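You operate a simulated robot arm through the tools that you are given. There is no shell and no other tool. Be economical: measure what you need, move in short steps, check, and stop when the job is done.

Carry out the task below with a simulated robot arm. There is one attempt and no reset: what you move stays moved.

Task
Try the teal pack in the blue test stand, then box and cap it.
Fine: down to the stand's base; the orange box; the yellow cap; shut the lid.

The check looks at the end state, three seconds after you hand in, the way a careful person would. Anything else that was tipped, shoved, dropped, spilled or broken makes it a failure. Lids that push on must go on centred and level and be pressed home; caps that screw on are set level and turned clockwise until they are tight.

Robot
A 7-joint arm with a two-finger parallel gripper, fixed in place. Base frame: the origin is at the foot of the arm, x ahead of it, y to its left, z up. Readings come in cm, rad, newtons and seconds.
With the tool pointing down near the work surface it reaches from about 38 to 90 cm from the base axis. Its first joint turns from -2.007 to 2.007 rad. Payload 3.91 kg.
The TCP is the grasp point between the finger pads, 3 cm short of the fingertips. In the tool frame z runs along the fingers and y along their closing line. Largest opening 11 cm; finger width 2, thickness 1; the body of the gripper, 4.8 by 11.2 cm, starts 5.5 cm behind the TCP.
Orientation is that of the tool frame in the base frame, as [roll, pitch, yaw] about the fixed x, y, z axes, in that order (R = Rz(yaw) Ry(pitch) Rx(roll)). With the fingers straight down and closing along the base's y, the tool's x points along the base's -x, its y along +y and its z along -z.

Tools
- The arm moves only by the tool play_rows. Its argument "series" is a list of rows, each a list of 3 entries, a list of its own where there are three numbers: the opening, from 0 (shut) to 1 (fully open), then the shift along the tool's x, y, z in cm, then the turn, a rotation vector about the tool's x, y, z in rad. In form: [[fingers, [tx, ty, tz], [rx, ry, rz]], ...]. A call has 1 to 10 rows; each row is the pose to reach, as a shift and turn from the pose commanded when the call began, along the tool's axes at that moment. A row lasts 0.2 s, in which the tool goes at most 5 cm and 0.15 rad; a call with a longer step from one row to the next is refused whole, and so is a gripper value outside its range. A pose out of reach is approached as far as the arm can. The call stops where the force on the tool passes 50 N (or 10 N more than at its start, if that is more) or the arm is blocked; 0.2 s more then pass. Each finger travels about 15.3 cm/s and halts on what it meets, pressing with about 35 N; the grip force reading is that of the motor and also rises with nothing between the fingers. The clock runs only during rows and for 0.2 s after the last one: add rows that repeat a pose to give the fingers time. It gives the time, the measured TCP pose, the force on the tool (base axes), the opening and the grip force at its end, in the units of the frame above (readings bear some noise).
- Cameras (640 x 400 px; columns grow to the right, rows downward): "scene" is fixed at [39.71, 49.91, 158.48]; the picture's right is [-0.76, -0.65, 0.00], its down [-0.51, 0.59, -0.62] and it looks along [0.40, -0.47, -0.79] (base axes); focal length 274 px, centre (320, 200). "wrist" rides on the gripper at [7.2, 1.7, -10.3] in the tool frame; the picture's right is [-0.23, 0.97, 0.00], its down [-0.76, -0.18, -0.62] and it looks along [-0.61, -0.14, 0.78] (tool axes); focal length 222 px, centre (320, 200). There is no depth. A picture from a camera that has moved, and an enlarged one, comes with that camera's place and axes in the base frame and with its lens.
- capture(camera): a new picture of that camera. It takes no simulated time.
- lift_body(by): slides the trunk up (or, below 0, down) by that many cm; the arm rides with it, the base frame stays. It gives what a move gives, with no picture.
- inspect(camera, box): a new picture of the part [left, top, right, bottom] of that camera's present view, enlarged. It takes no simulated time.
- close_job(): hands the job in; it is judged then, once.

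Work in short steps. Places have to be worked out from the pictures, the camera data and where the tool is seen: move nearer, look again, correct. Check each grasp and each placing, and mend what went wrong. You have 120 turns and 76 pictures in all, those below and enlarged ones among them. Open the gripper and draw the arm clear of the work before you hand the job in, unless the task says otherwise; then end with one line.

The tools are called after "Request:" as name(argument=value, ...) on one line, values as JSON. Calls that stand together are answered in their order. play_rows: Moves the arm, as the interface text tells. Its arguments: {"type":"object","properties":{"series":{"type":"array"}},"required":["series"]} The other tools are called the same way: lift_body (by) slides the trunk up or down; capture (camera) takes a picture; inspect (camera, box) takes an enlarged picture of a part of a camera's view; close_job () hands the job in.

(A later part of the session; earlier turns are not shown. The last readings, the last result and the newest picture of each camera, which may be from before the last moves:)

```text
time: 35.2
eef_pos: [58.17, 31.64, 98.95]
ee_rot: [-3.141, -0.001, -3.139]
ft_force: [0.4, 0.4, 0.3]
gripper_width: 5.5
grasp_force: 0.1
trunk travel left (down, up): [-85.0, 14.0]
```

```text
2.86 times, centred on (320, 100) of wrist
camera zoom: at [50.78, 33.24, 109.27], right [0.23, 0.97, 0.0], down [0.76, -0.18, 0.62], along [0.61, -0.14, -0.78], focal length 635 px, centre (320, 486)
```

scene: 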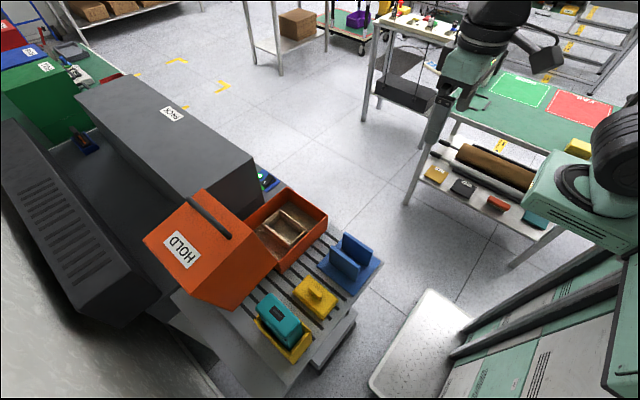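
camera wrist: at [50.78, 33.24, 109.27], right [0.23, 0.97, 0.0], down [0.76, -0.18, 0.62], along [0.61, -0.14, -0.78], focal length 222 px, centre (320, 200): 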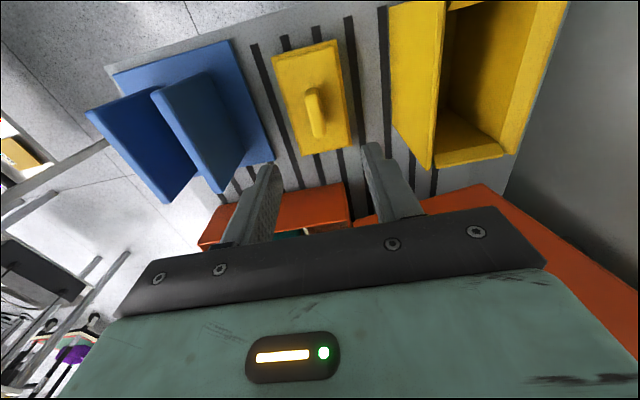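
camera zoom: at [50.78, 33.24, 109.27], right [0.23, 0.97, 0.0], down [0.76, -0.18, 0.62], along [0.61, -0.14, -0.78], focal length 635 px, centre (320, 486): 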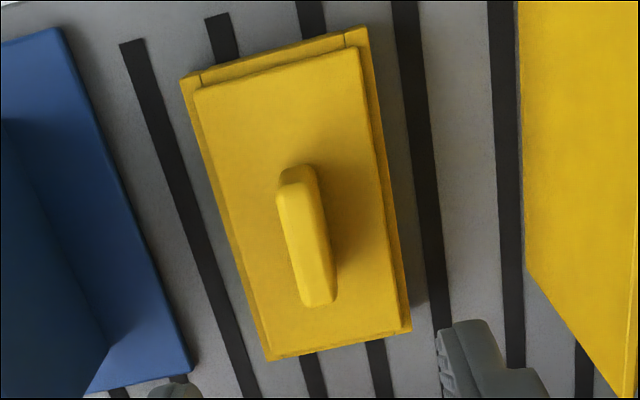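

The cap is hollow-skirted; handle centre ≈(57.8,31.1). I shift −0.5 y and lower to TCP z≈89 with fingers 5.5 cm open.

Request:
play_rows(series=[[0.5, [0.2, -0.5, 3], [0, 0, 0]], [0.5, [0.2, -0.5, 6], [0, 0, 0]], [0.5, [0.2, -0.5, 8.5], [0, 0, 0]], [0.5, [0.2, -0.5, 10], [0, 0, 0]], [0.5, [0.2, -0.5, 10], [0, 0, 0]]])

Request:
capture(camera="wrist")

Request:
inspect(camera="scene", box=[270, 240, 350, 320])

```text
time: 36.4
eef_pos: [57.93, 31.05, 89.03]
ee_rot: [3.141, -0.001, -3.141]
ft_force: [0.4, -0.4, 0.4]
gripper_width: 5.5
grasp_force: 0.0
trunk travel left (down, up): [-85.0, 14.0]
```

```text
36 pictures are left
camera wrist: at [50.57, 32.64, 99.36], right [0.23, 0.97, 0.0], down [0.76, -0.18, 0.62], along [0.61, -0.14, -0.78], focal length 222 px, centre (320, 200)
```

wrist: 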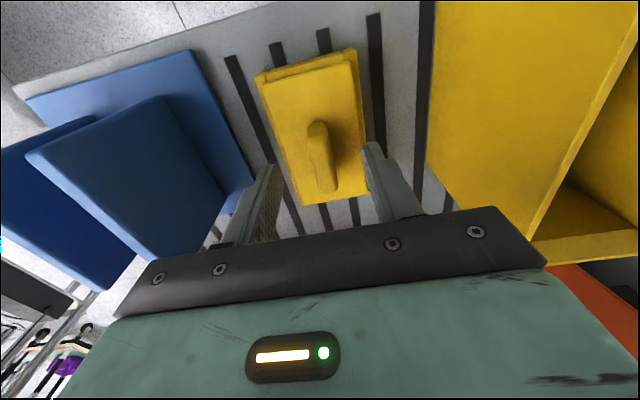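

```text
5.00 times, centred on (310, 280) of scene
camera zoom: at [39.71, 49.91, 158.48], right [-0.76, -0.65, 0.0], down [-0.51, 0.59, -0.62], along [0.4, -0.47, -0.79], focal length 1371 px, centre (370, -200)
```

zoom: 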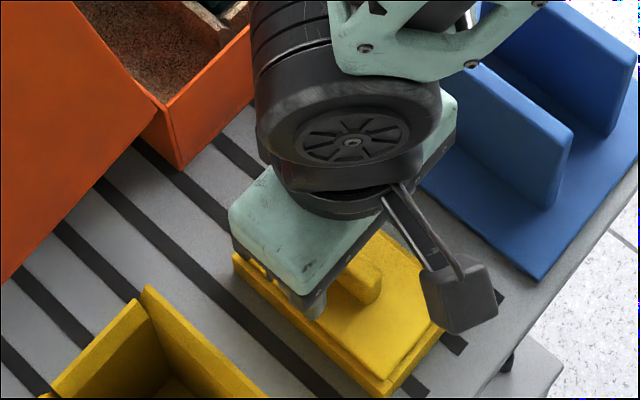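

Still no contact, and the handle is centred between the fingertips. I lower slowly further.

Request:
play_rows(series=[[0.5, [0.3, 0.1, 0.4], [0, 0, 0]], [0.5, [0.3, 0.1, 0.8], [0, 0, 0]], [0.5, [0.3, 0.1, 1.2], [0, 0, 0]], [0.5, [0.3, 0.1, 1.2], [0, 0, 0]]])

Request:
inspect(camera="wrist", box=[220, 30, 420, 240])

```text
time: 37.4
eef_pos: [57.67, 31.21, 87.85]
ee_rot: [-3.141, 0.0, -3.141]
ft_force: [-0.1, -0.2, -0.1]
gripper_width: 5.52
grasp_force: 0.1
trunk travel left (down, up): [-85.0, 14.0]
```

```text
1.90 times, centred on (320, 135) of wrist
camera zoom: at [50.35, 32.75, 98.26], right [0.23, 0.97, 0.0], down [0.76, -0.18, 0.62], along [0.61, -0.14, -0.78], focal length 423 px, centre (320, 324)
```

zoom: 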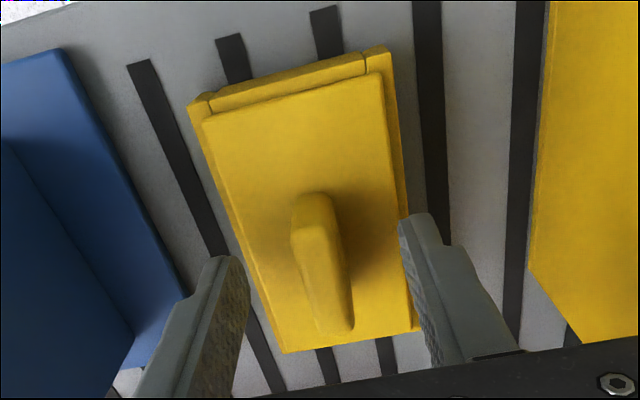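

Cap plate seems to be at z≈83–83.5, so the tips (84.85) have room. I lower 0.8 cm more.

Request:
play_rows(series=[[0.5, [0, 0, 0.3], [0, 0, 0]], [0.5, [0, 0, 0.6], [0, 0, 0]], [0.5, [0, 0, 0.8], [0, 0, 0]], [0.5, [0, 0, 0.8], [0, 0, 0]]])

Request:
inspect(camera="wrist", box=[220, 30, 420, 240])

```text
time: 38.4
eef_pos: [57.53, 31.11, 87.09]
ee_rot: [-3.141, -0.001, -3.14]
ft_force: [0.7, 0.0, -0.2]
gripper_width: 5.5
grasp_force: 0.1
trunk travel left (down, up): [-85.0, 14.0]
```

```text
1.90 times, centred on (320, 135) of wrist
camera zoom: at [50.28, 32.73, 97.49], right [0.23, 0.97, 0.0], down [0.76, -0.18, 0.62], along [0.61, -0.14, -0.78], focal length 423 px, centre (320, 324)
```

zoom: 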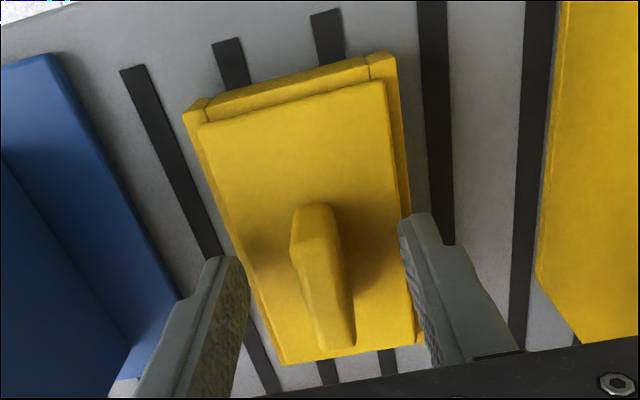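

No contact yet; fingertips are ≈84.1, well below the handle's top. I close on the handle.

Request:
play_rows(series=[[0.3, [0, 0, 0], [0, 0, 0]], [0.15, [0, 0, 0], [0, 0, 0]], [0.0, [0, 0, 0], [0, 0, 0]], [0.0, [0, 0, 0], [0, 0, 0]], [0.0, [0, 0, 0], [0, 0, 0]]])

Request:
inspect(camera="wrist", box=[220, 30, 420, 240])

```text
time: 39.6
eef_pos: [57.58, 31.19, 87.12]
ee_rot: [3.141, -0.001, -3.14]
ft_force: [0.3, 0.1, 0.1]
gripper_width: 1.31
grasp_force: 34.5
trunk travel left (down, up): [-85.0, 14.0]
```

```text
1.90 times, centred on (320, 135) of wrist
camera zoom: at [50.28, 32.73, 97.49], right [0.23, 0.97, 0.0], down [0.76, -0.18, 0.62], along [0.61, -0.14, -0.78], focal length 423 px, centre (320, 324)
```

zoom: 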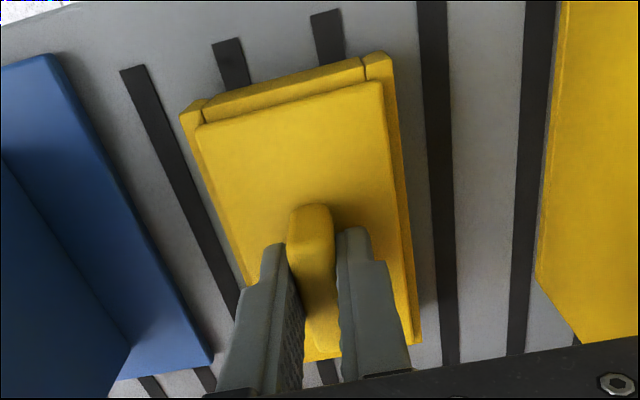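

Handle gripped (1.3 cm, 34 N). I lift the cap straight up.

Request:
play_rows(series=[[0, [0, 0, -1], [0, 0, 0]], [0, [0, 0, -3], [0, 0, 0]], [0, [0, 0, -6], [0, 0, 0]], [0, [0, 0, -10], [0, 0, 0]], [0, [0, 0, -14], [0, 0, 0]], [0, [0, 0, -18], [0, 0, 0]], [0, [0, 0, -22], [0, 0, 0]], [0, [0, 0, -26], [0, 0, 0]], [0, [0, 0, -30], [0, 0, 0]], [0, [0, 0, -30], [0, 0, 0]]])

Request:
inspect(camera="wrist", box=[220, 30, 420, 240])

Request:
inspect(camera="scene", box=[220, 140, 380, 320])

```text
time: 41.8
eef_pos: [57.61, 31.04, 117.09]
ee_rot: [3.141, 0.0, -3.141]
ft_force: [-0.3, -0.3, -0.6]
gripper_width: 1.28
grasp_force: 34.9
trunk travel left (down, up): [-85.0, 14.0]
```

```text
1.90 times, centred on (320, 135) of wrist
camera zoom: at [50.3, 32.64, 127.42], right [0.23, 0.97, 0.0], down [0.76, -0.18, 0.62], along [0.61, -0.14, -0.78], focal length 423 px, centre (320, 324)
```

zoom: 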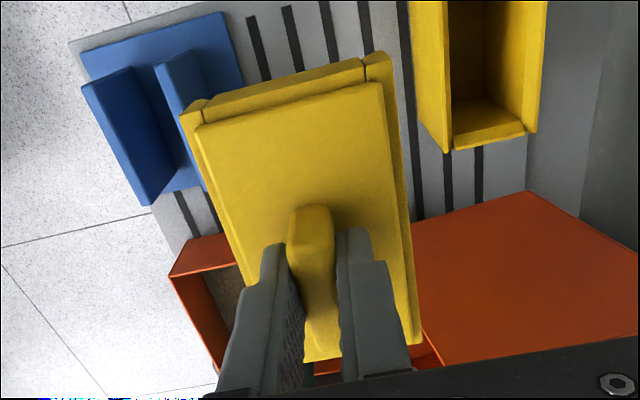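

```text
2.22 times, centred on (300, 230) of scene
camera zoom: at [39.71, 49.91, 158.48], right [-0.76, -0.65, 0.0], down [-0.51, 0.59, -0.62], along [0.4, -0.47, -0.79], focal length 609 px, centre (364, 133)
```

zoom: 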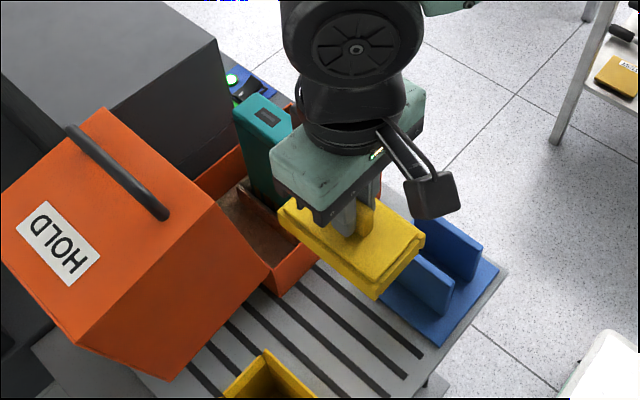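

The cap is held level; its centre is ≈0.3 cm ahead of the TCP. I carry it over the pack top (79.1,22.05), going sideways first to stay clear of the hood.

Request:
play_rows(series=[[0, [0, -3, -1], [0, 0, 0]], [0, [-1, -6.5, -1], [0, 0, 0]], [0, [-3.5, -9, -1], [0, 0, 0]], [0, [-8, -9, -1], [0, 0, 0]], [0, [-12.5, -9, -1], [0, 0, 0]], [0, [-16.5, -9, -1], [0, 0, 0]], [0, [-19.5, -9, -1], [0, 0, 0]], [0, [-21.2, -9, -1], [0, 0, 0]], [0, [-21.2, -9, 4], [0, 0, 0]], [0, [-21.2, -9, 4], [0, 0, 0]]])

Request:
inspect(camera="scene", box=[210, 110, 350, 250])

Request:
capture(camera="wrist")

```text
time: 44.0
eef_pos: [78.96, 22.02, 113.09]
ee_rot: [-3.14, 0.0, -3.14]
ft_force: [-0.1, 0.4, 0.8]
gripper_width: 1.29
grasp_force: 35.0
trunk travel left (down, up): [-85.0, 14.0]
```

```text
2.86 times, centred on (280, 180) of scene
camera zoom: at [39.71, 49.91, 158.48], right [-0.76, -0.65, 0.0], down [-0.51, 0.59, -0.62], along [0.4, -0.47, -0.79], focal length 783 px, centre (434, 257)
```

zoom: 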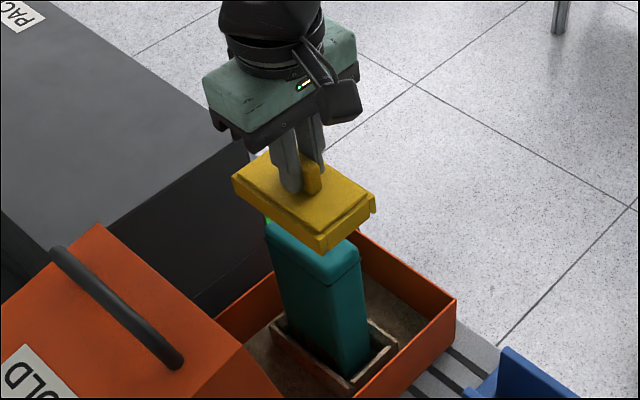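

```text
28 pictures are left
camera wrist: at [71.62, 23.67, 123.39], right [0.23, 0.97, 0.0], down [0.76, -0.18, 0.62], along [0.61, -0.14, -0.78], focal length 222 px, centre (320, 200)
```

wrist: 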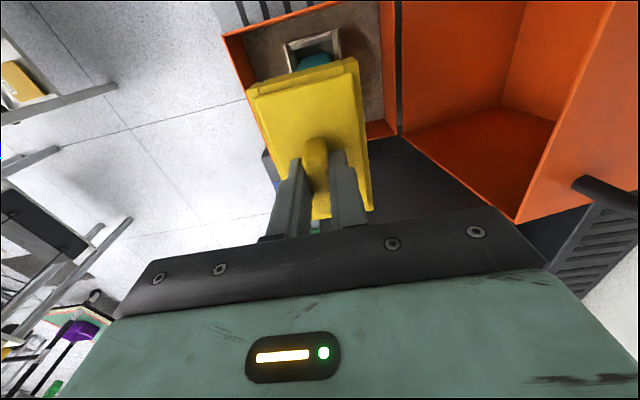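

Measured in the same camera, cap centre (78.8,21.8) and pack head centre (78.8,21.9) agree. I lower toward the pack top in small steps.

Request:
play_rows(series=[[0, [0, 0.05, 2], [0, 0, 0]], [0, [0, 0.05, 4], [0, 0, 0]], [0, [0, 0.05, 5], [0, 0, 0]], [0, [0, 0.05, 5], [0, 0, 0]]])

Request:
inspect(camera="scene", box=[230, 130, 330, 230])

```text
time: 45.0
eef_pos: [79.1, 22.03, 108.31]
ee_rot: [-3.141, 0.001, -3.139]
ft_force: [0.2, -0.2, 0.3]
gripper_width: 1.32
grasp_force: 35.1
trunk travel left (down, up): [-85.0, 14.0]
```

```text
4.00 times, centred on (280, 180) of scene
camera zoom: at [39.71, 49.91, 158.48], right [-0.76, -0.65, 0.0], down [-0.51, 0.59, -0.62], along [0.4, -0.47, -0.79], focal length 1097 px, centre (480, 280)
```

zoom: 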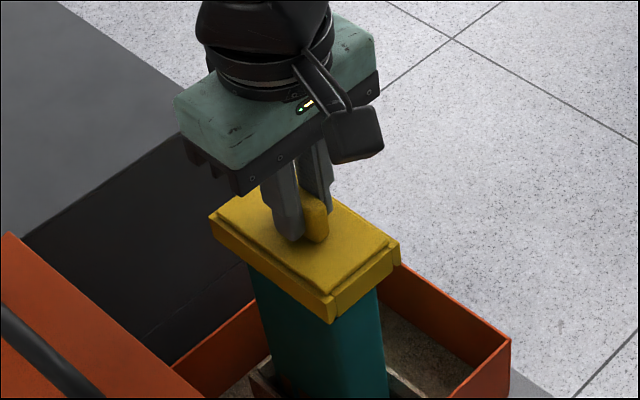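

Cap and pack still line up within about 0.2 cm. I lower onto the head in 0.3 cm steps until force builds.

Request:
play_rows(series=[[0, [0.1, -0.05, 0.4], [0, 0, 0]], [0, [0.1, -0.05, 0.8], [0, 0, 0]], [0, [0.1, -0.05, 1.2], [0, 0, 0]], [0, [0.1, -0.05, 1.2], [0, 0, 0]]])

```text
time: 46.0
eef_pos: [79.01, 22.15, 107.09]
ee_rot: [-3.142, 0.0, -3.139]
ft_force: [0.1, -1.0, -0.7]
gripper_width: 1.29
grasp_force: 35.0
trunk travel left (down, up): [-85.0, 14.0]
```

No contact yet; another 1.2 cm in small steps.

Request:
play_rows(series=[[0, [0, 0, 0.3], [0, 0, 0]], [0, [0, 0, 0.6], [0, 0, 0]], [0, [0, 0, 0.9], [0, 0, 0]], [0, [0, 0, 1.2], [0, 0, 0]], [0, [0, 0, 1.2], [0, 0, 0]]])

```text
time: 47.2
eef_pos: [78.89, 22.22, 105.77]
ee_rot: [3.141, 0.003, -3.14]
ft_force: [3.0, 0.1, 5.1]
gripper_width: 1.28
grasp_force: 35.3
trunk travel left (down, up): [-85.0, 14.0]
```

Light contact (5 N up, 3 N in x). I look at whether the skirt is around the head.

Request:
inspect(camera="scene", box=[240, 150, 320, 230])

Request:
capture(camera="wrist")

```text
5.00 times, centred on (280, 190) of scene
camera zoom: at [39.71, 49.91, 158.48], right [-0.76, -0.65, 0.0], down [-0.51, 0.59, -0.62], along [0.4, -0.47, -0.79], focal length 1371 px, centre (520, 250)
```

zoom: 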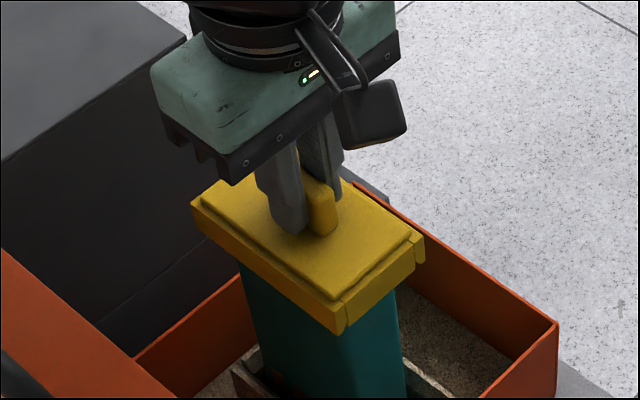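

```text
25 pictures are left
camera wrist: at [71.55, 23.78, 116.18], right [0.23, 0.97, 0.0], down [0.76, -0.18, 0.62], along [0.61, -0.14, -0.78], focal length 222 px, centre (320, 200)
```

wrist: 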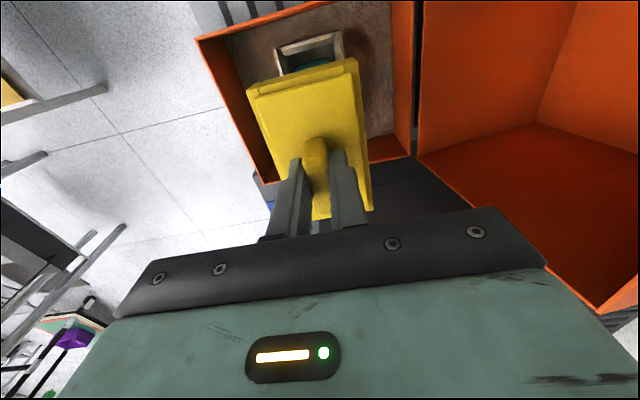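

The rim is already ≈1.8 cm below the pack's top, so it is on and likely near seating. I press a bit further to feel the stop.

Request:
play_rows(series=[[0, [-0.05, 0, 0.15], [0, 0, 0]], [0, [-0.05, 0, 0.3], [0, 0, 0]], [0, [-0.05, 0, 0.3], [0, 0, 0]]])

```text
time: 48.0
eef_pos: [78.94, 22.1, 105.82]
ee_rot: [3.138, 0.004, -3.141]
ft_force: [5.3, 0.7, 29.0]
gripper_width: 1.31
grasp_force: 34.9
trunk travel left (down, up): [-85.0, 14.0]
```

A hard stop at z≈105.8 with 29 N. I push once more to about 45 N to make sure it is pressed home.

Request:
play_rows(series=[[0, [-0.05, 0, 0.1], [0, 0, 0]], [0, [-0.05, 0, 0.18], [0, 0, 0]], [0, [-0.05, 0, 0.18], [0, 0, 0]]])

Request:
inspect(camera="scene", box=[240, 150, 320, 230])

```text
time: 48.8
eef_pos: [78.88, 22.02, 105.41]
ee_rot: [3.141, 0.004, -3.139]
ft_force: [3.9, 3.3, 28.5]
gripper_width: 1.31
grasp_force: 35.3
trunk travel left (down, up): [-85.0, 14.0]
```

```text
5.00 times, centred on (280, 190) of scene
camera zoom: at [39.71, 49.91, 158.48], right [-0.76, -0.65, 0.0], down [-0.51, 0.59, -0.62], along [0.4, -0.47, -0.79], focal length 1371 px, centre (520, 250)
```

zoom: 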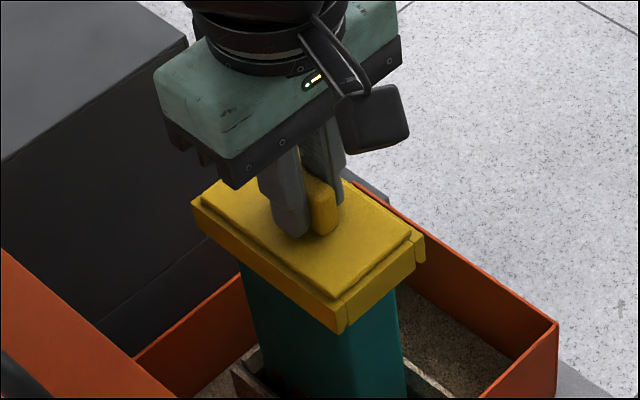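

The cap did not move under the extra push—the fingers just slid on the handle—so it is home, and it looks level. I relax, open the fingers and retreat up.

Request:
play_rows(series=[[0, [0, 0, -0.15], [0, 0, 0]], [0.15, [0, 0, -0.15], [0, 0, 0]], [0.3, [0, 0, -0.15], [0, 0, 0]], [0.35, [0, 0, -0.15], [0, 0, 0]], [0.35, [0, 0, -3], [0, 0, 0]], [0.35, [0, 0, -7], [0, 0, 0]], [0.35, [2, 0, -11], [0, 0, 0]], [0.35, [6, 0, -14], [0, 0, 0]], [0.35, [10, 0, -15], [0, 0, 0]], [0.35, [14, 0, -15], [0, 0, 0]]])

Request:
inspect(camera="scene", box=[230, 130, 330, 230])

Request:
capture(camera="wrist")

```text
time: 51.0
eef_pos: [64.89, 22.04, 120.47]
ee_rot: [-3.141, 0.0, -3.141]
ft_force: [0.0, 0.4, -0.6]
gripper_width: 3.83
grasp_force: 0.1
trunk travel left (down, up): [-85.0, 14.0]
```

```text
4.00 times, centred on (280, 180) of scene
camera zoom: at [39.71, 49.91, 158.48], right [-0.76, -0.65, 0.0], down [-0.51, 0.59, -0.62], along [0.4, -0.47, -0.79], focal length 1097 px, centre (480, 280)
```

zoom: 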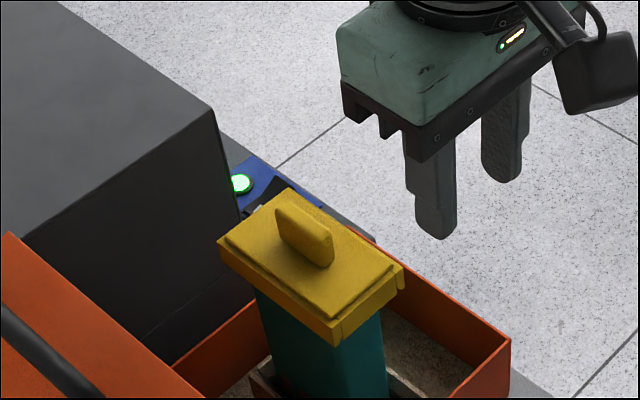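

```text
22 pictures are left
camera wrist: at [57.6, 23.61, 130.76], right [0.23, 0.97, 0.0], down [0.76, -0.18, 0.62], along [0.61, -0.14, -0.78], focal length 222 px, centre (320, 200)
```

wrist: 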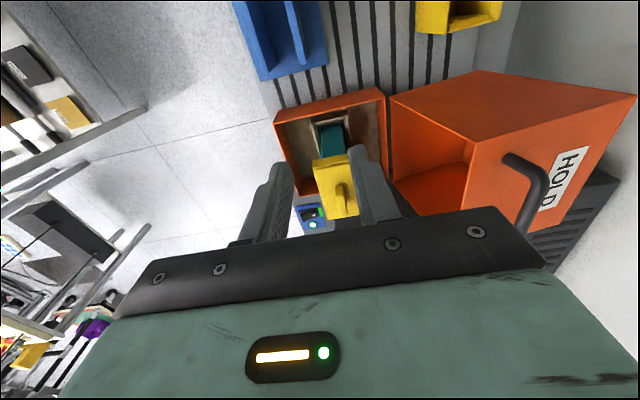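

The cap appears on and level. I enlarge the cap's lower edge to verify level and seating on all visible sides.

Request:
inspect(camera="scene", box=[274, 175, 344, 235])

Request:
inspect(camera="wrist", box=[290, 90, 390, 230])

```text
6.67 times, centred on (309, 205) of scene
camera zoom: at [39.71, 49.91, 158.48], right [-0.76, -0.65, 0.0], down [-0.51, 0.59, -0.62], along [0.4, -0.47, -0.79], focal length 1828 px, centre (393, 167)
```

zoom: 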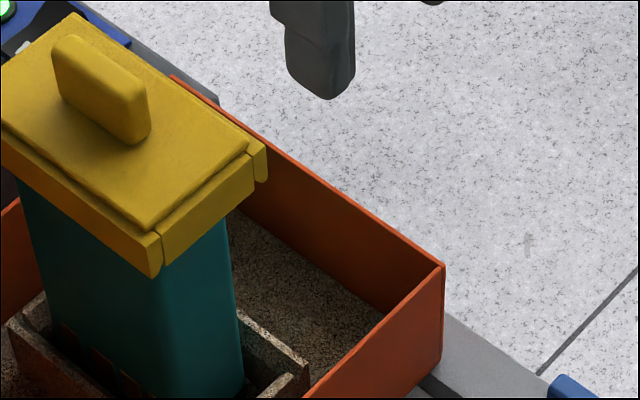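

```text
2.86 times, centred on (340, 160) of wrist
camera zoom: at [57.6, 23.61, 130.76], right [0.23, 0.97, 0.0], down [0.76, -0.18, 0.62], along [0.61, -0.14, -0.78], focal length 635 px, centre (263, 314)
```

zoom: 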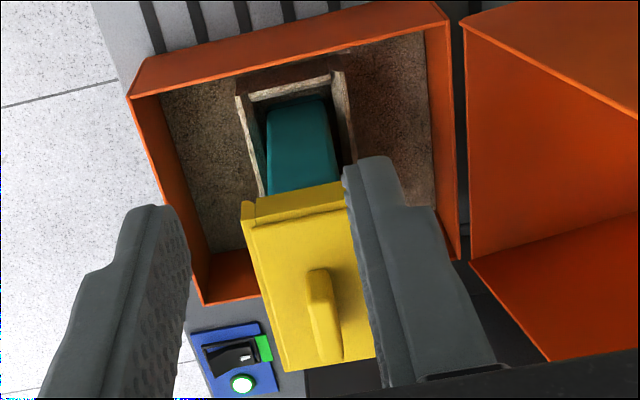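

It looks level and centred. To be sure it is pressed home, I'll push with closed fingertips on the handle top; first I go above it.

Request:
play_rows(series=[[0.1, [-3.5, 0, 0], [0, 0, 0]], [0, [-8, 0, 0], [0, 0, 0]], [0, [-12, 0, 0], [0, 0, 0]], [0, [-14.1, 0, 0], [0, 0, 0]], [0, [-14.1, 0, 4], [0, 0, 0]], [0, [-14.1, 0, 8], [0, 0, 0]], [0, [-14.1, 0, 11], [0, 0, 0]], [0, [-14.1, 0, 11.5], [0, 0, 0]], [0, [-14.1, 0, 11.5], [0, 0, 0]]])

```text
time: 53.0
eef_pos: [79.27, 22.21, 108.73]
ee_rot: [-3.14, 0.001, -3.14]
ft_force: [-0.2, -0.5, 0.1]
gripper_width: 0.0
grasp_force: 35.1
trunk travel left (down, up): [-85.0, 14.0]
```

Free above the handle; I lower in small steps until a firm push registers.

Request:
play_rows(series=[[0, [0.2, -0.1, 0.3], [0, 0, 0]], [0, [0.2, -0.1, 0.6], [0, 0, 0]], [0, [0.2, -0.1, 0.9], [0, 0, 0]], [0, [0.2, -0.1, 1.2], [0, 0, 0]], [0, [0.2, -0.1, 1.5], [0, 0, 0]], [0, [0.2, -0.1, 1.8], [0, 0, 0]]])

```text
time: 54.1
eef_pos: [79.23, 22.15, 108.44]
ee_rot: [3.134, 0.016, -3.14]
ft_force: [-1.5, -0.4, 18.7]
gripper_width: 0.0
grasp_force: 34.5
trunk travel left (down, up): [-85.0, 14.0]
stopped in row 5: the force on the tool passed its limit (the readings are from after the stop); the commanded pose is now the measured one
```

The push exceeded 50 N against a solid stop, so the cap is home. I rise and back away, then check the result.

Request:
play_rows(series=[[0, [0, 0, -2], [0, 0, 0]], [0, [0, 0, -6], [0, 0, 0]], [0, [0, 0, -10], [0, 0, 0]], [0, [3, 0, -13], [0, 0, 0]], [0, [7, 0, -14], [0, 0, 0]], [0, [11, 0, -14], [0, 0, 0]], [0, [15, 0, -14], [0, 0, 0]], [0, [19, 0, -14], [0, 0, 0]], [0, [19, 0, -14], [0, 0, 0]]])

Request:
inspect(camera="scene", box=[120, 130, 330, 310])

Request:
capture(camera="wrist")

```text
time: 56.1
eef_pos: [59.82, 21.92, 122.12]
ee_rot: [3.137, 0.01, -3.141]
ft_force: [0.1, 0.0, -0.4]
gripper_width: 0.0
grasp_force: 35.2
trunk travel left (down, up): [-85.0, 14.0]
```

```text
2.22 times, centred on (225, 220) of scene
camera zoom: at [39.71, 49.91, 158.48], right [-0.76, -0.65, 0.0], down [-0.51, 0.59, -0.62], along [0.4, -0.47, -0.79], focal length 609 px, centre (531, 156)
```

zoom: 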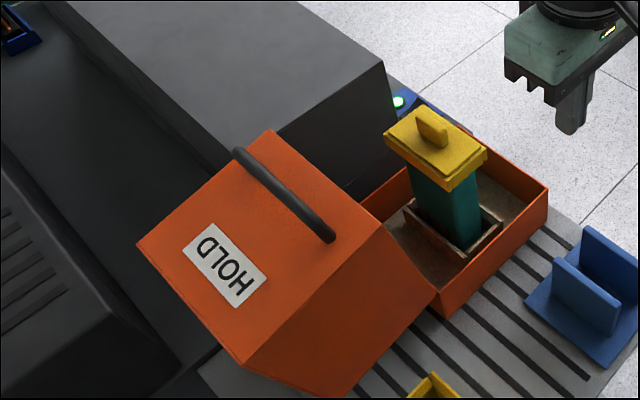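

```text
18 pictures are left
camera wrist: at [52.39, 23.53, 132.49], right [0.23, 0.97, 0.01], down [0.75, -0.18, 0.63], along [0.62, -0.14, -0.78], focal length 222 px, centre (320, 200)
```

wrist: 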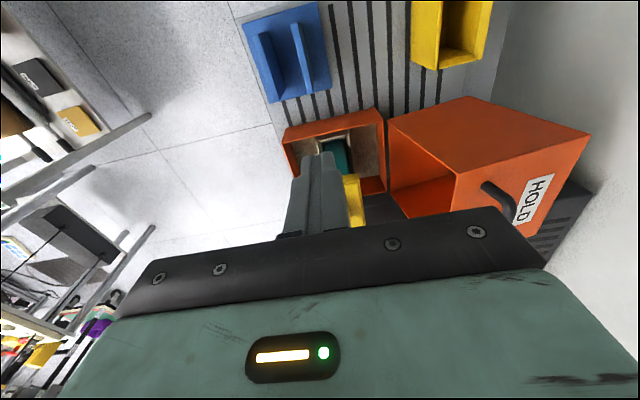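

Everything is in place. Before shutting the lid I measure the hood more carefully, especially its depth against the cap's handle top (z≈105.4).

Request:
inspect(camera="wrist", box=[380, 85, 600, 245])

Request:
inspect(camera="scene", box=[170, 180, 310, 320])

```text
2.50 times, centred on (490, 165) of wrist
camera zoom: at [52.39, 23.53, 132.49], right [0.23, 0.97, 0.01], down [0.75, -0.18, 0.63], along [0.62, -0.14, -0.78], focal length 555 px, centre (-105, 288)
```

zoom: 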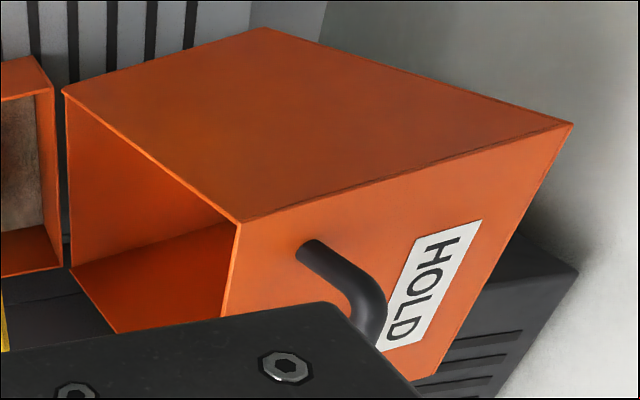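

```text
2.86 times, centred on (240, 250) of scene
camera zoom: at [39.71, 49.91, 158.48], right [-0.76, -0.65, 0.0], down [-0.51, 0.59, -0.62], along [0.4, -0.47, -0.79], focal length 783 px, centre (549, 57)
```

zoom: 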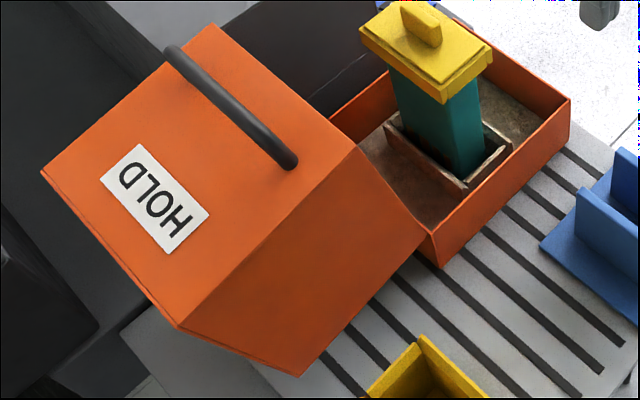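

Hood hinge is ≈(y 32.3, z 90), and its handle bar runs along x≈74–85 at about y 41, z 112. I move above and behind the bar, levelling the tool, to measure it closely.

Request:
play_rows(series=[[0.3, [-2, 3.5, -1], [0, 0, 0]], [0.6, [-4, 7, -2], [0.002, 0.005, 0]], [1, [-6, 10.5, -3], [0.0046, 0.01, 0]], [1, [-8.5, 14, -3], [0.0046, 0.01, 0]], [1, [-10.5, 17, -3], [0.0046, 0.01, 0]], [1, [-12, 19, -3], [0.0046, 0.01, 0]], [1, [-12, 19, -3], [0.0046, 0.01, 0]]])

Request:
inspect(camera="wrist", box=[230, 80, 430, 240])

```text
time: 57.7
eef_pos: [70.3, 38.74, 124.95]
ee_rot: [3.141, 0.0, 3.141]
ft_force: [1.1, -0.2, -0.4]
gripper_width: 11.0
grasp_force: 0.1
out of reach, approached as far as the arm can: row 5, 6, 7
trunk travel left (down, up): [-85.0, 14.0]
```

```text
2.50 times, centred on (330, 160) of wrist
camera zoom: at [62.93, 40.29, 135.28], right [0.23, 0.97, 0.0], down [0.76, -0.18, 0.62], along [0.61, -0.14, -0.78], focal length 555 px, centre (295, 300)
```

zoom: 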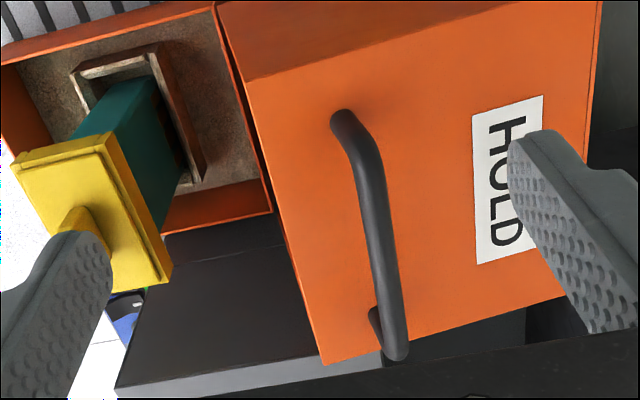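

The bar axis is near y 40.9, z 111.9, x≈74–85. Reach is short at this height, so I raise the trunk by 13 cm to extend the reach there.

Request:
lift_body(by=13)

```text
time: 59.2
eef_pos: [70.22, 38.66, 137.91]
ee_rot: [-3.142, 0.0, -3.141]
ft_force: [0.1, 0.8, 0.0]
gripper_width: 11.0
grasp_force: 0.1
trunk travel left (down, up): [-98.0, 1.0]
```

Now I descend to z≈121 above the bar and check the pose.

Request:
play_rows(series=[[1, [0, 0, 4], [0, 0, 0]], [1, [0, 0, 8.5], [0, 0, 0]], [1, [0, 0, 13], [0, 0, 0]], [0.7, [0, 0, 17], [0, 0, 0]], [0.5, [0, 0, 17], [0, 0, 0]]])

```text
time: 60.5
eef_pos: [70.24, 38.75, 120.81]
ee_rot: [3.139, 0.002, 3.141]
ft_force: [0.0, -0.2, -0.5]
gripper_width: 5.48
grasp_force: 0.0
trunk travel left (down, up): [-98.0, 1.0]
```

Pose tracks well; now forward and left to (76.3,40.9), still above the bar.

Request:
play_rows(series=[[0.5, [-2, 0.8, 0], [0, 0, 0]], [0.5, [-4, 1.5, 0], [0, 0, 0]], [0.5, [-6.1, 2.15, 0], [0, 0, 0]], [0.5, [-6.1, 2.15, 2], [0, 0, 0]], [0.5, [-6.1, 2.15, 2], [0, 0, 0]]])

Request:
inspect(camera="wrist", box=[230, 60, 430, 240])

Request:
inspect(camera="scene", box=[150, 130, 310, 290])

```text
time: 61.6
eef_pos: [74.02, 38.53, 119.64]
ee_rot: [3.14, 0.003, 3.141]
ft_force: [-0.7, 0.1, 0.5]
gripper_width: 5.52
grasp_force: 0.0
out of reach, approached as far as the arm can: row 2, 3, 4, 5
trunk travel left (down, up): [-98.0, 1.0]
```

```text
2.22 times, centred on (330, 150) of wrist
camera zoom: at [66.61, 40.08, 129.98], right [0.23, 0.97, 0.0], down [0.76, -0.18, 0.62], along [0.61, -0.14, -0.78], focal length 494 px, centre (298, 311)
```

zoom: 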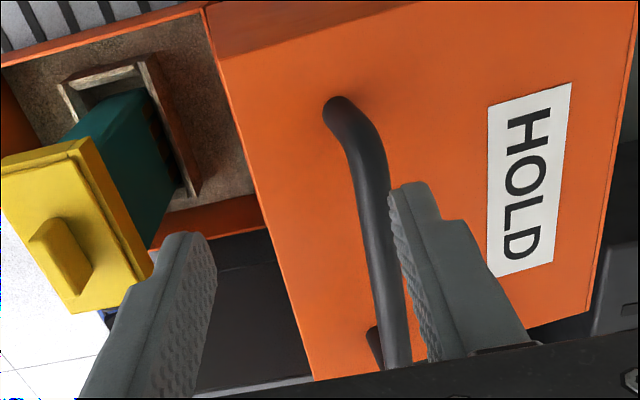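

```text
2.50 times, centred on (230, 210) of scene
camera zoom: at [39.71, 49.91, 158.48], right [-0.76, -0.65, 0.0], down [-0.51, 0.59, -0.62], along [0.4, -0.47, -0.79], focal length 685 px, centre (545, 175)
```

zoom: 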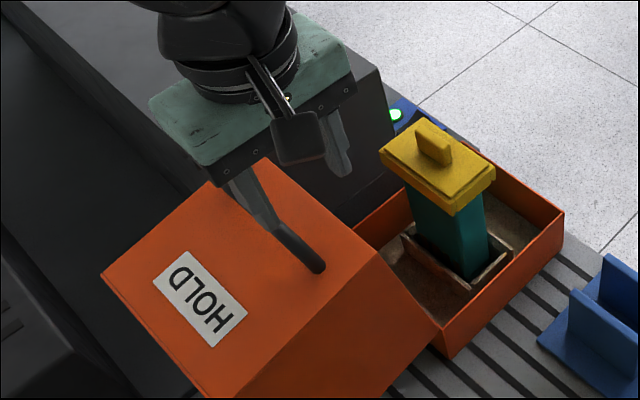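

Vertical reach falls just short, so I tilt the fingers outward about 0.25 rad (about the tool's y), which keeps them straddling the bar, and hover at (76,40.9,117).

Request:
play_rows(series=[[0.5, [0, 0.5, 0], [0, -0.1, 0]], [0.5, [0, 1.2, 0], [0, -0.2, 0]], [0.5, [-1, 2, 0.5], [0, -0.25, 0]], [0.5, [-2, 2.37, 1.5], [0, -0.25, 0]], [0.5, [-2, 2.37, 2.6], [0, -0.25, 0]], [0.5, [-2, 2.37, 2.6], [0, -0.25, 0]]])

```text
time: 63.0
eef_pos: [75.94, 40.85, 117.17]
ee_rot: [3.138, 0.251, 3.141]
ft_force: [0.1, 0.2, 0.1]
gripper_width: 5.5
grasp_force: 0.0
trunk travel left (down, up): [-98.0, 1.0]
```

Reached with outward tilt. I lower 3.4 cm vertically so the fingertips straddle the bar.

Request:
play_rows(series=[[0.5, [0.3, 0, 1.16], [0, 0, 0]], [0.5, [0.6, 0, 2.32], [0, 0, 0]], [0.5, [0.84, 0, 3.25], [0, 0, 0]], [0.5, [0.84, 0, 3.25], [0, 0, 0]]])

Request:
inspect(camera="wrist", box=[230, 60, 430, 240])

```text
time: 64.0
eef_pos: [75.95, 40.77, 113.67]
ee_rot: [3.141, 0.25, -3.14]
ft_force: [1.0, 0.4, -0.1]
gripper_width: 5.5
grasp_force: 0.1
trunk travel left (down, up): [-98.0, 1.0]
```

```text
2.22 times, centred on (330, 150) of wrist
camera zoom: at [66.26, 42.52, 121.96], right [0.22, 0.97, 0.06], down [0.58, -0.18, 0.79], along [0.78, -0.14, -0.61], focal length 494 px, centre (298, 311)
```

zoom: 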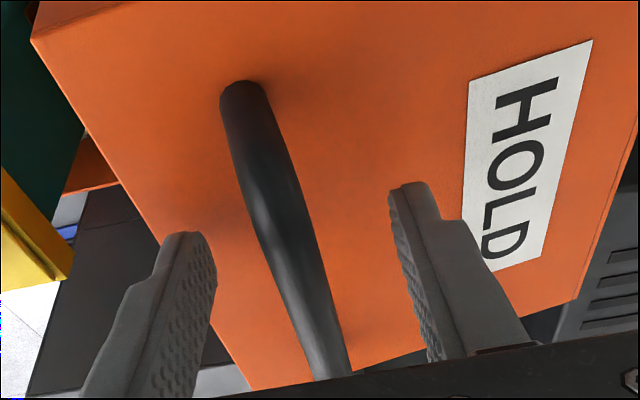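

The bar passes centrally between the fingers. I close on it.

Request:
play_rows(series=[[0.3, [0, 0, 0], [0, 0, 0]], [0.15, [0, 0, 0], [0, 0, 0]], [0.0, [0, 0, 0], [0, 0, 0]], [0.0, [0, 0, 0], [0, 0, 0]], [0.0, [0, 0, 0], [0, 0, 0]]])

Request:
inspect(camera="wrist", box=[230, 60, 430, 240])

```text
time: 65.2
eef_pos: [75.91, 40.99, 113.76]
ee_rot: [3.139, 0.251, 3.141]
ft_force: [1.6, 3.3, 1.0]
gripper_width: 1.22
grasp_force: 44.4
trunk travel left (down, up): [-98.0, 1.0]
```

```text
2.22 times, centred on (330, 150) of wrist
camera zoom: at [66.25, 42.55, 121.99], right [0.22, 0.97, 0.06], down [0.58, -0.18, 0.79], along [0.78, -0.14, -0.61], focal length 494 px, centre (298, 311)
```

zoom: 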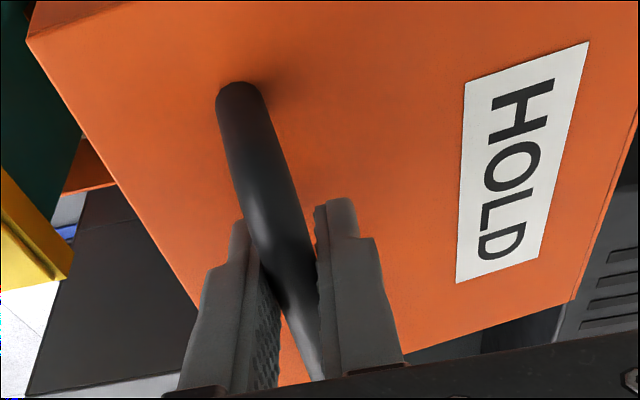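

Bar held (1.2 cm). I start swinging the hood along its arc about the hinge, first 0.15 rad, rolling the tool along partially, and check the forces.

Request:
play_rows(series=[[0, [-0.05, -0.58, -0.2], [-0.0145, 0, 0.0037]], [0, [-0.098, -1.163, -0.384], [-0.0291, 0, 0.0074]], [0, [-0.14, -1.75, -0.55], [-0.0436, 0, 0.0111]], [0, [-0.182, -2.338, -0.713], [-0.0581, 0, 0.0148]], [0, [-0.252, -3.535, -0.986], [-0.0872, 0, 0.0223]], [0, [-0.252, -3.535, -0.986], [-0.0872, 0, 0.0223]]])

Request:
inspect(camera="scene", box=[120, 110, 340, 310])

```text
time: 66.7
eef_pos: [75.83, 37.24, 114.64]
ee_rot: [3.049, 0.249, 3.119]
ft_force: [5.4, 0.4, 1.4]
gripper_width: 1.24
grasp_force: 44.9
trunk travel left (down, up): [-98.0, 1.0]
```

```text
2.00 times, centred on (230, 210) of scene
camera zoom: at [39.71, 49.91, 158.48], right [-0.76, -0.65, 0.0], down [-0.51, 0.59, -0.62], along [0.4, -0.47, -0.79], focal length 548 px, centre (500, 180)
```

zoom: 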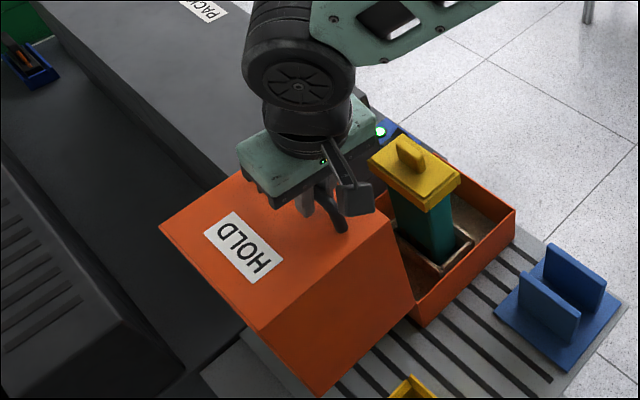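

The hood follows smoothly with low force. I continue the arc in ten gentle steps up to about 0.75 rad.

Request:
play_rows(series=[[0, [-0.096, -1.421, -0.374], [-0.0349, 0, 0.0089]], [0, [-0.171, -2.864, -0.671], [-0.0698, 0, 0.0178]], [0, [-0.225, -4.321, -0.882], [-0.1047, 0, 0.0267]], [0, [-0.258, -5.79, -1.011], [-0.1395, 0, 0.0356]], [0, [-0.269, -7.264, -1.054], [-0.1744, 0, 0.0445]], [0, [-0.259, -8.737, -1.015], [-0.2093, 0, 0.0534]], [0, [-0.227, -10.208, -0.891], [-0.2442, 0, 0.0623]], [0, [-0.174, -11.668, -0.682], [-0.2791, 0, 0.0713]], [0, [-0.1, -13.113, -0.391], [-0.314, 0, 0.0802]], [0, [-0.005, -14.54, -0.018], [-0.3488, 0, 0.0891]]])

Request:
inspect(camera="scene", box=[160, 90, 360, 290])

```text
time: 68.8
eef_pos: [75.87, 22.91, 113.15]
ee_rot: [2.678, 0.226, 3.03]
ft_force: [8.8, 0.6, -4.0]
gripper_width: 1.29
grasp_force: 44.9
trunk travel left (down, up): [-98.0, 1.0]
```

```text
2.00 times, centred on (260, 190) of scene
camera zoom: at [39.71, 49.91, 158.48], right [-0.76, -0.65, 0.0], down [-0.51, 0.59, -0.62], along [0.4, -0.47, -0.79], focal length 548 px, centre (440, 220)
```

zoom: 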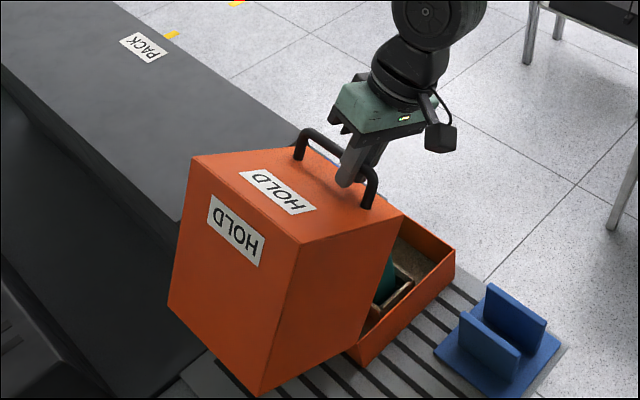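

Going smoothly with small forces. I continue the arc through about 1.35 rad.

Request:
play_rows(series=[[0, [-0.014, -1.476, -0.054], [-0.0349, 0, 0.0089]], [0, [-0.006, -2.953, -0.023], [-0.0698, 0, 0.0178]], [0, [0.024, -4.422, 0.092], [-0.1047, 0, 0.0267]], [0, [0.074, -5.883, 0.291], [-0.1395, 0, 0.0356]], [0, [0.146, -7.328, 0.571], [-0.1744, 0, 0.0445]], [0, [0.238, -8.755, 0.934], [-0.2093, 0, 0.0534]], [0, [0.353, -10.157, 1.381], [-0.2442, 0, 0.0623]], [0, [0.486, -11.533, 1.904], [-0.2791, 0, 0.0713]], [0, [0.64, -12.87, 2.505], [-0.314, 0, 0.0802]], [0, [0.812, -14.17, 3.181], [-0.3488, 0, 0.0891]]])

Request:
inspect(camera="scene", box=[180, 90, 380, 290])

```text
time: 71.0
eef_pos: [75.94, 11.43, 104.11]
ee_rot: [2.318, 0.171, 2.959]
ft_force: [-0.9, 7.8, -7.6]
gripper_width: 1.3
grasp_force: 45.7
trunk travel left (down, up): [-98.0, 1.0]
```

```text
2.00 times, centred on (280, 190) of scene
camera zoom: at [39.71, 49.91, 158.48], right [-0.76, -0.65, 0.0], down [-0.51, 0.59, -0.62], along [0.4, -0.47, -0.79], focal length 548 px, centre (400, 220)
```

zoom: 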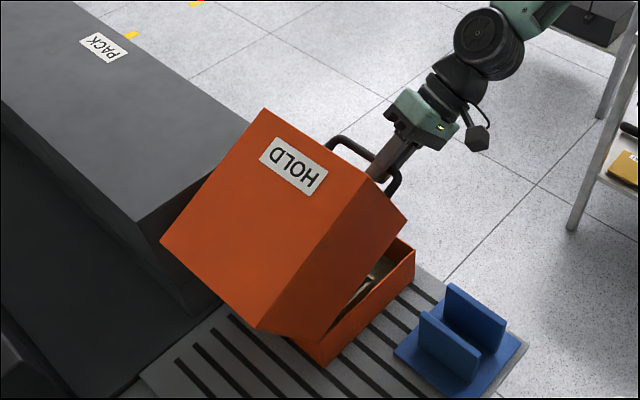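

Nearly there. I continue slowly to about 1.65 rad, just short of closing.

Request:
play_rows(series=[[0, [0.057, -1.212, 0.222], [-0.0291, 0, 0.0074]], [0, [0.128, -2.408, 0.502], [-0.0581, 0, 0.0148]], [0, [0.214, -3.588, 0.838], [-0.0872, 0, 0.0223]], [0, [0.314, -4.748, 1.229], [-0.1163, 0, 0.0297]], [0, [0.427, -5.882, 1.672], [-0.1454, 0, 0.0371]], [0, [0.554, -6.994, 2.17], [-0.1744, 0, 0.0445]], [0, [0.554, -6.994, 2.17], [-0.1744, 0, 0.0445]]])

Request:
inspect(camera="scene", box=[180, 90, 380, 290])

```text
time: 72.7
eef_pos: [75.89, 8.13, 97.54]
ee_rot: [2.137, 0.138, 2.929]
ft_force: [-3.5, -6.3, 0.4]
gripper_width: 1.26
grasp_force: 45.0
trunk travel left (down, up): [-98.0, 1.0]
```

```text
2.00 times, centred on (280, 190) of scene
camera zoom: at [39.71, 49.91, 158.48], right [-0.76, -0.65, 0.0], down [-0.51, 0.59, -0.62], along [0.4, -0.47, -0.79], focal length 548 px, centre (400, 220)
```

zoom: 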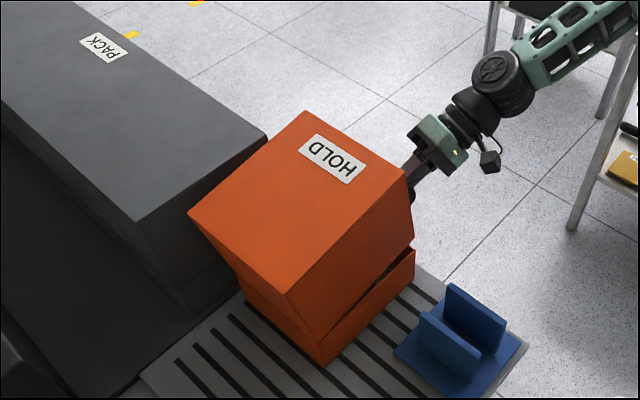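

Only a small front gap remains. I lower the last bit in small steps, relying on force to show contact.

Request:
play_rows(series=[[0, [0.053, -0.676, 0.206], [0, 0, 0]], [0, [0.11, -1.339, 0.43], [0, 0, 0]], [0, [0.172, -2.0, 0.675], [0, 0, 0]], [0, [0.172, -2.0, 0.675], [0, 0, 0]]])

```text
time: 73.7
eef_pos: [75.85, 7.73, 95.67]
ee_rot: [2.137, 0.137, 2.932]
ft_force: [3.5, -8.5, 3.3]
gripper_width: 1.27
grasp_force: 44.6
trunk travel left (down, up): [-98.0, 1.0]
```

No hard stop yet; I go on in small increments.

Request:
play_rows(series=[[0, [0.034, -0.325, 0.131], [0, 0, 0]], [0, [0.067, -0.649, 0.263], [0, 0, 0]], [0, [0.103, -0.97, 0.404], [0, 0, 0]], [0, [0.103, -0.97, 0.404], [0, 0, 0]]])

Request:
inspect(camera="scene", box=[230, 130, 370, 290])

```text
time: 74.7
eef_pos: [75.93, 7.49, 94.52]
ee_rot: [2.136, 0.138, 2.929]
ft_force: [10.3, -11.6, 2.4]
gripper_width: 1.28
grasp_force: 44.7
trunk travel left (down, up): [-98.0, 1.0]
```

```text
2.50 times, centred on (300, 210) of scene
camera zoom: at [39.71, 49.91, 158.48], right [-0.76, -0.65, 0.0], down [-0.51, 0.59, -0.62], along [0.4, -0.47, -0.79], focal length 685 px, centre (370, 175)
```

zoom: 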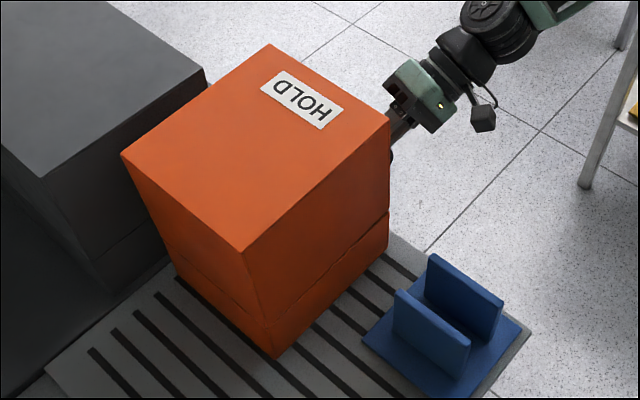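

It looks closed or almost. I push a little further down while easing the outward pull, to feel for the stop.

Request:
play_rows(series=[[0, [0.06, -0.16, 0.22], [0, 0, 0]], [0, [0.109, -0.308, 0.428], [0, 0, 0]], [0, [0.145, -0.52, 0.56], [0, 0, 0]], [0, [0.177, -0.726, 0.694], [0, 0, 0]], [0, [0.177, -0.726, 0.694], [0, 0, 0]]])

```text
time: 75.8
eef_pos: [75.88, 7.56, 93.68]
ee_rot: [2.137, 0.137, 2.929]
ft_force: [0.5, -36.2, 10.7]
gripper_width: 1.25
grasp_force: 45.2
trunk travel left (down, up): [-98.0, 1.0]
```

The y force is mostly me pushing inward; I ease −0.3 in y and press 0.4 further down to separate the two.

Request:
play_rows(series=[[0, [-0.055, -0.165, -0.24], [0, 0, 0]], [0, [-0.01, -0.5, -0.03], [0, 0, 0]], [0, [-0.01, -0.5, -0.03], [0, 0, 0]]])

Request:
inspect(camera="scene", box=[250, 180, 350, 280])

```text
time: 76.7
eef_pos: [75.89, 7.5, 93.47]
ee_rot: [2.132, 0.138, 2.932]
ft_force: [7.3, -19.6, 37.1]
gripper_width: 1.28
grasp_force: 44.7
trunk travel left (down, up): [-98.0, 1.0]
```

```text
4.00 times, centred on (300, 230) of scene
camera zoom: at [39.71, 49.91, 158.48], right [-0.76, -0.65, 0.0], down [-0.51, 0.59, -0.62], along [0.4, -0.47, -0.79], focal length 1097 px, centre (400, 80)
```

zoom: 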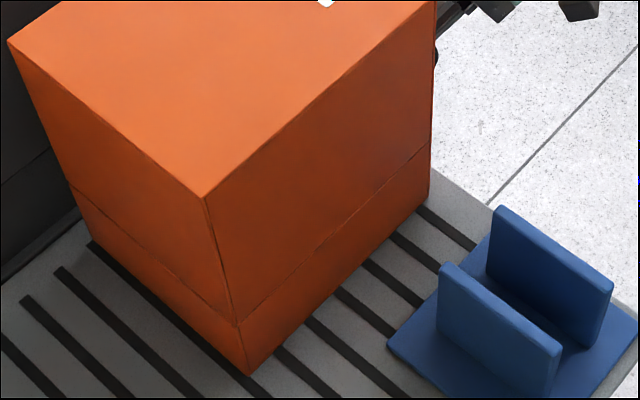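

The hood's seam is thin and even: it is shut, with 37 N pressing. I relax the push, open the fingers slightly, and back out along the tool axis.

Request:
play_rows(series=[[0, [-0.054, 0.3, -0.213], [0, 0, 0]], [0.15, [-0.054, 0.3, -0.213], [0, 0, 0]], [0.2, [-0.054, 0.3, -0.213], [0, 0, 0]], [0.2, [-0.054, 0.3, -1], [0, 0, 0]], [0.2, [-0.054, 0.3, -2.5], [0, 0, 0]], [0.2, [-0.054, 0.3, -5], [0, 0, 0]], [0.2, [-0.054, 0.3, -8.5], [0, 0, 0]], [0.2, [-0.054, 0.3, -12], [0, 0, 0]]])

```text
time: 78.5
eef_pos: [72.83, -1.9, 99.69]
ee_rot: [2.137, 0.137, 2.933]
ft_force: [-0.5, -0.1, -0.5]
gripper_width: 2.22
grasp_force: 0.1
trunk travel left (down, up): [-98.0, 1.0]
```

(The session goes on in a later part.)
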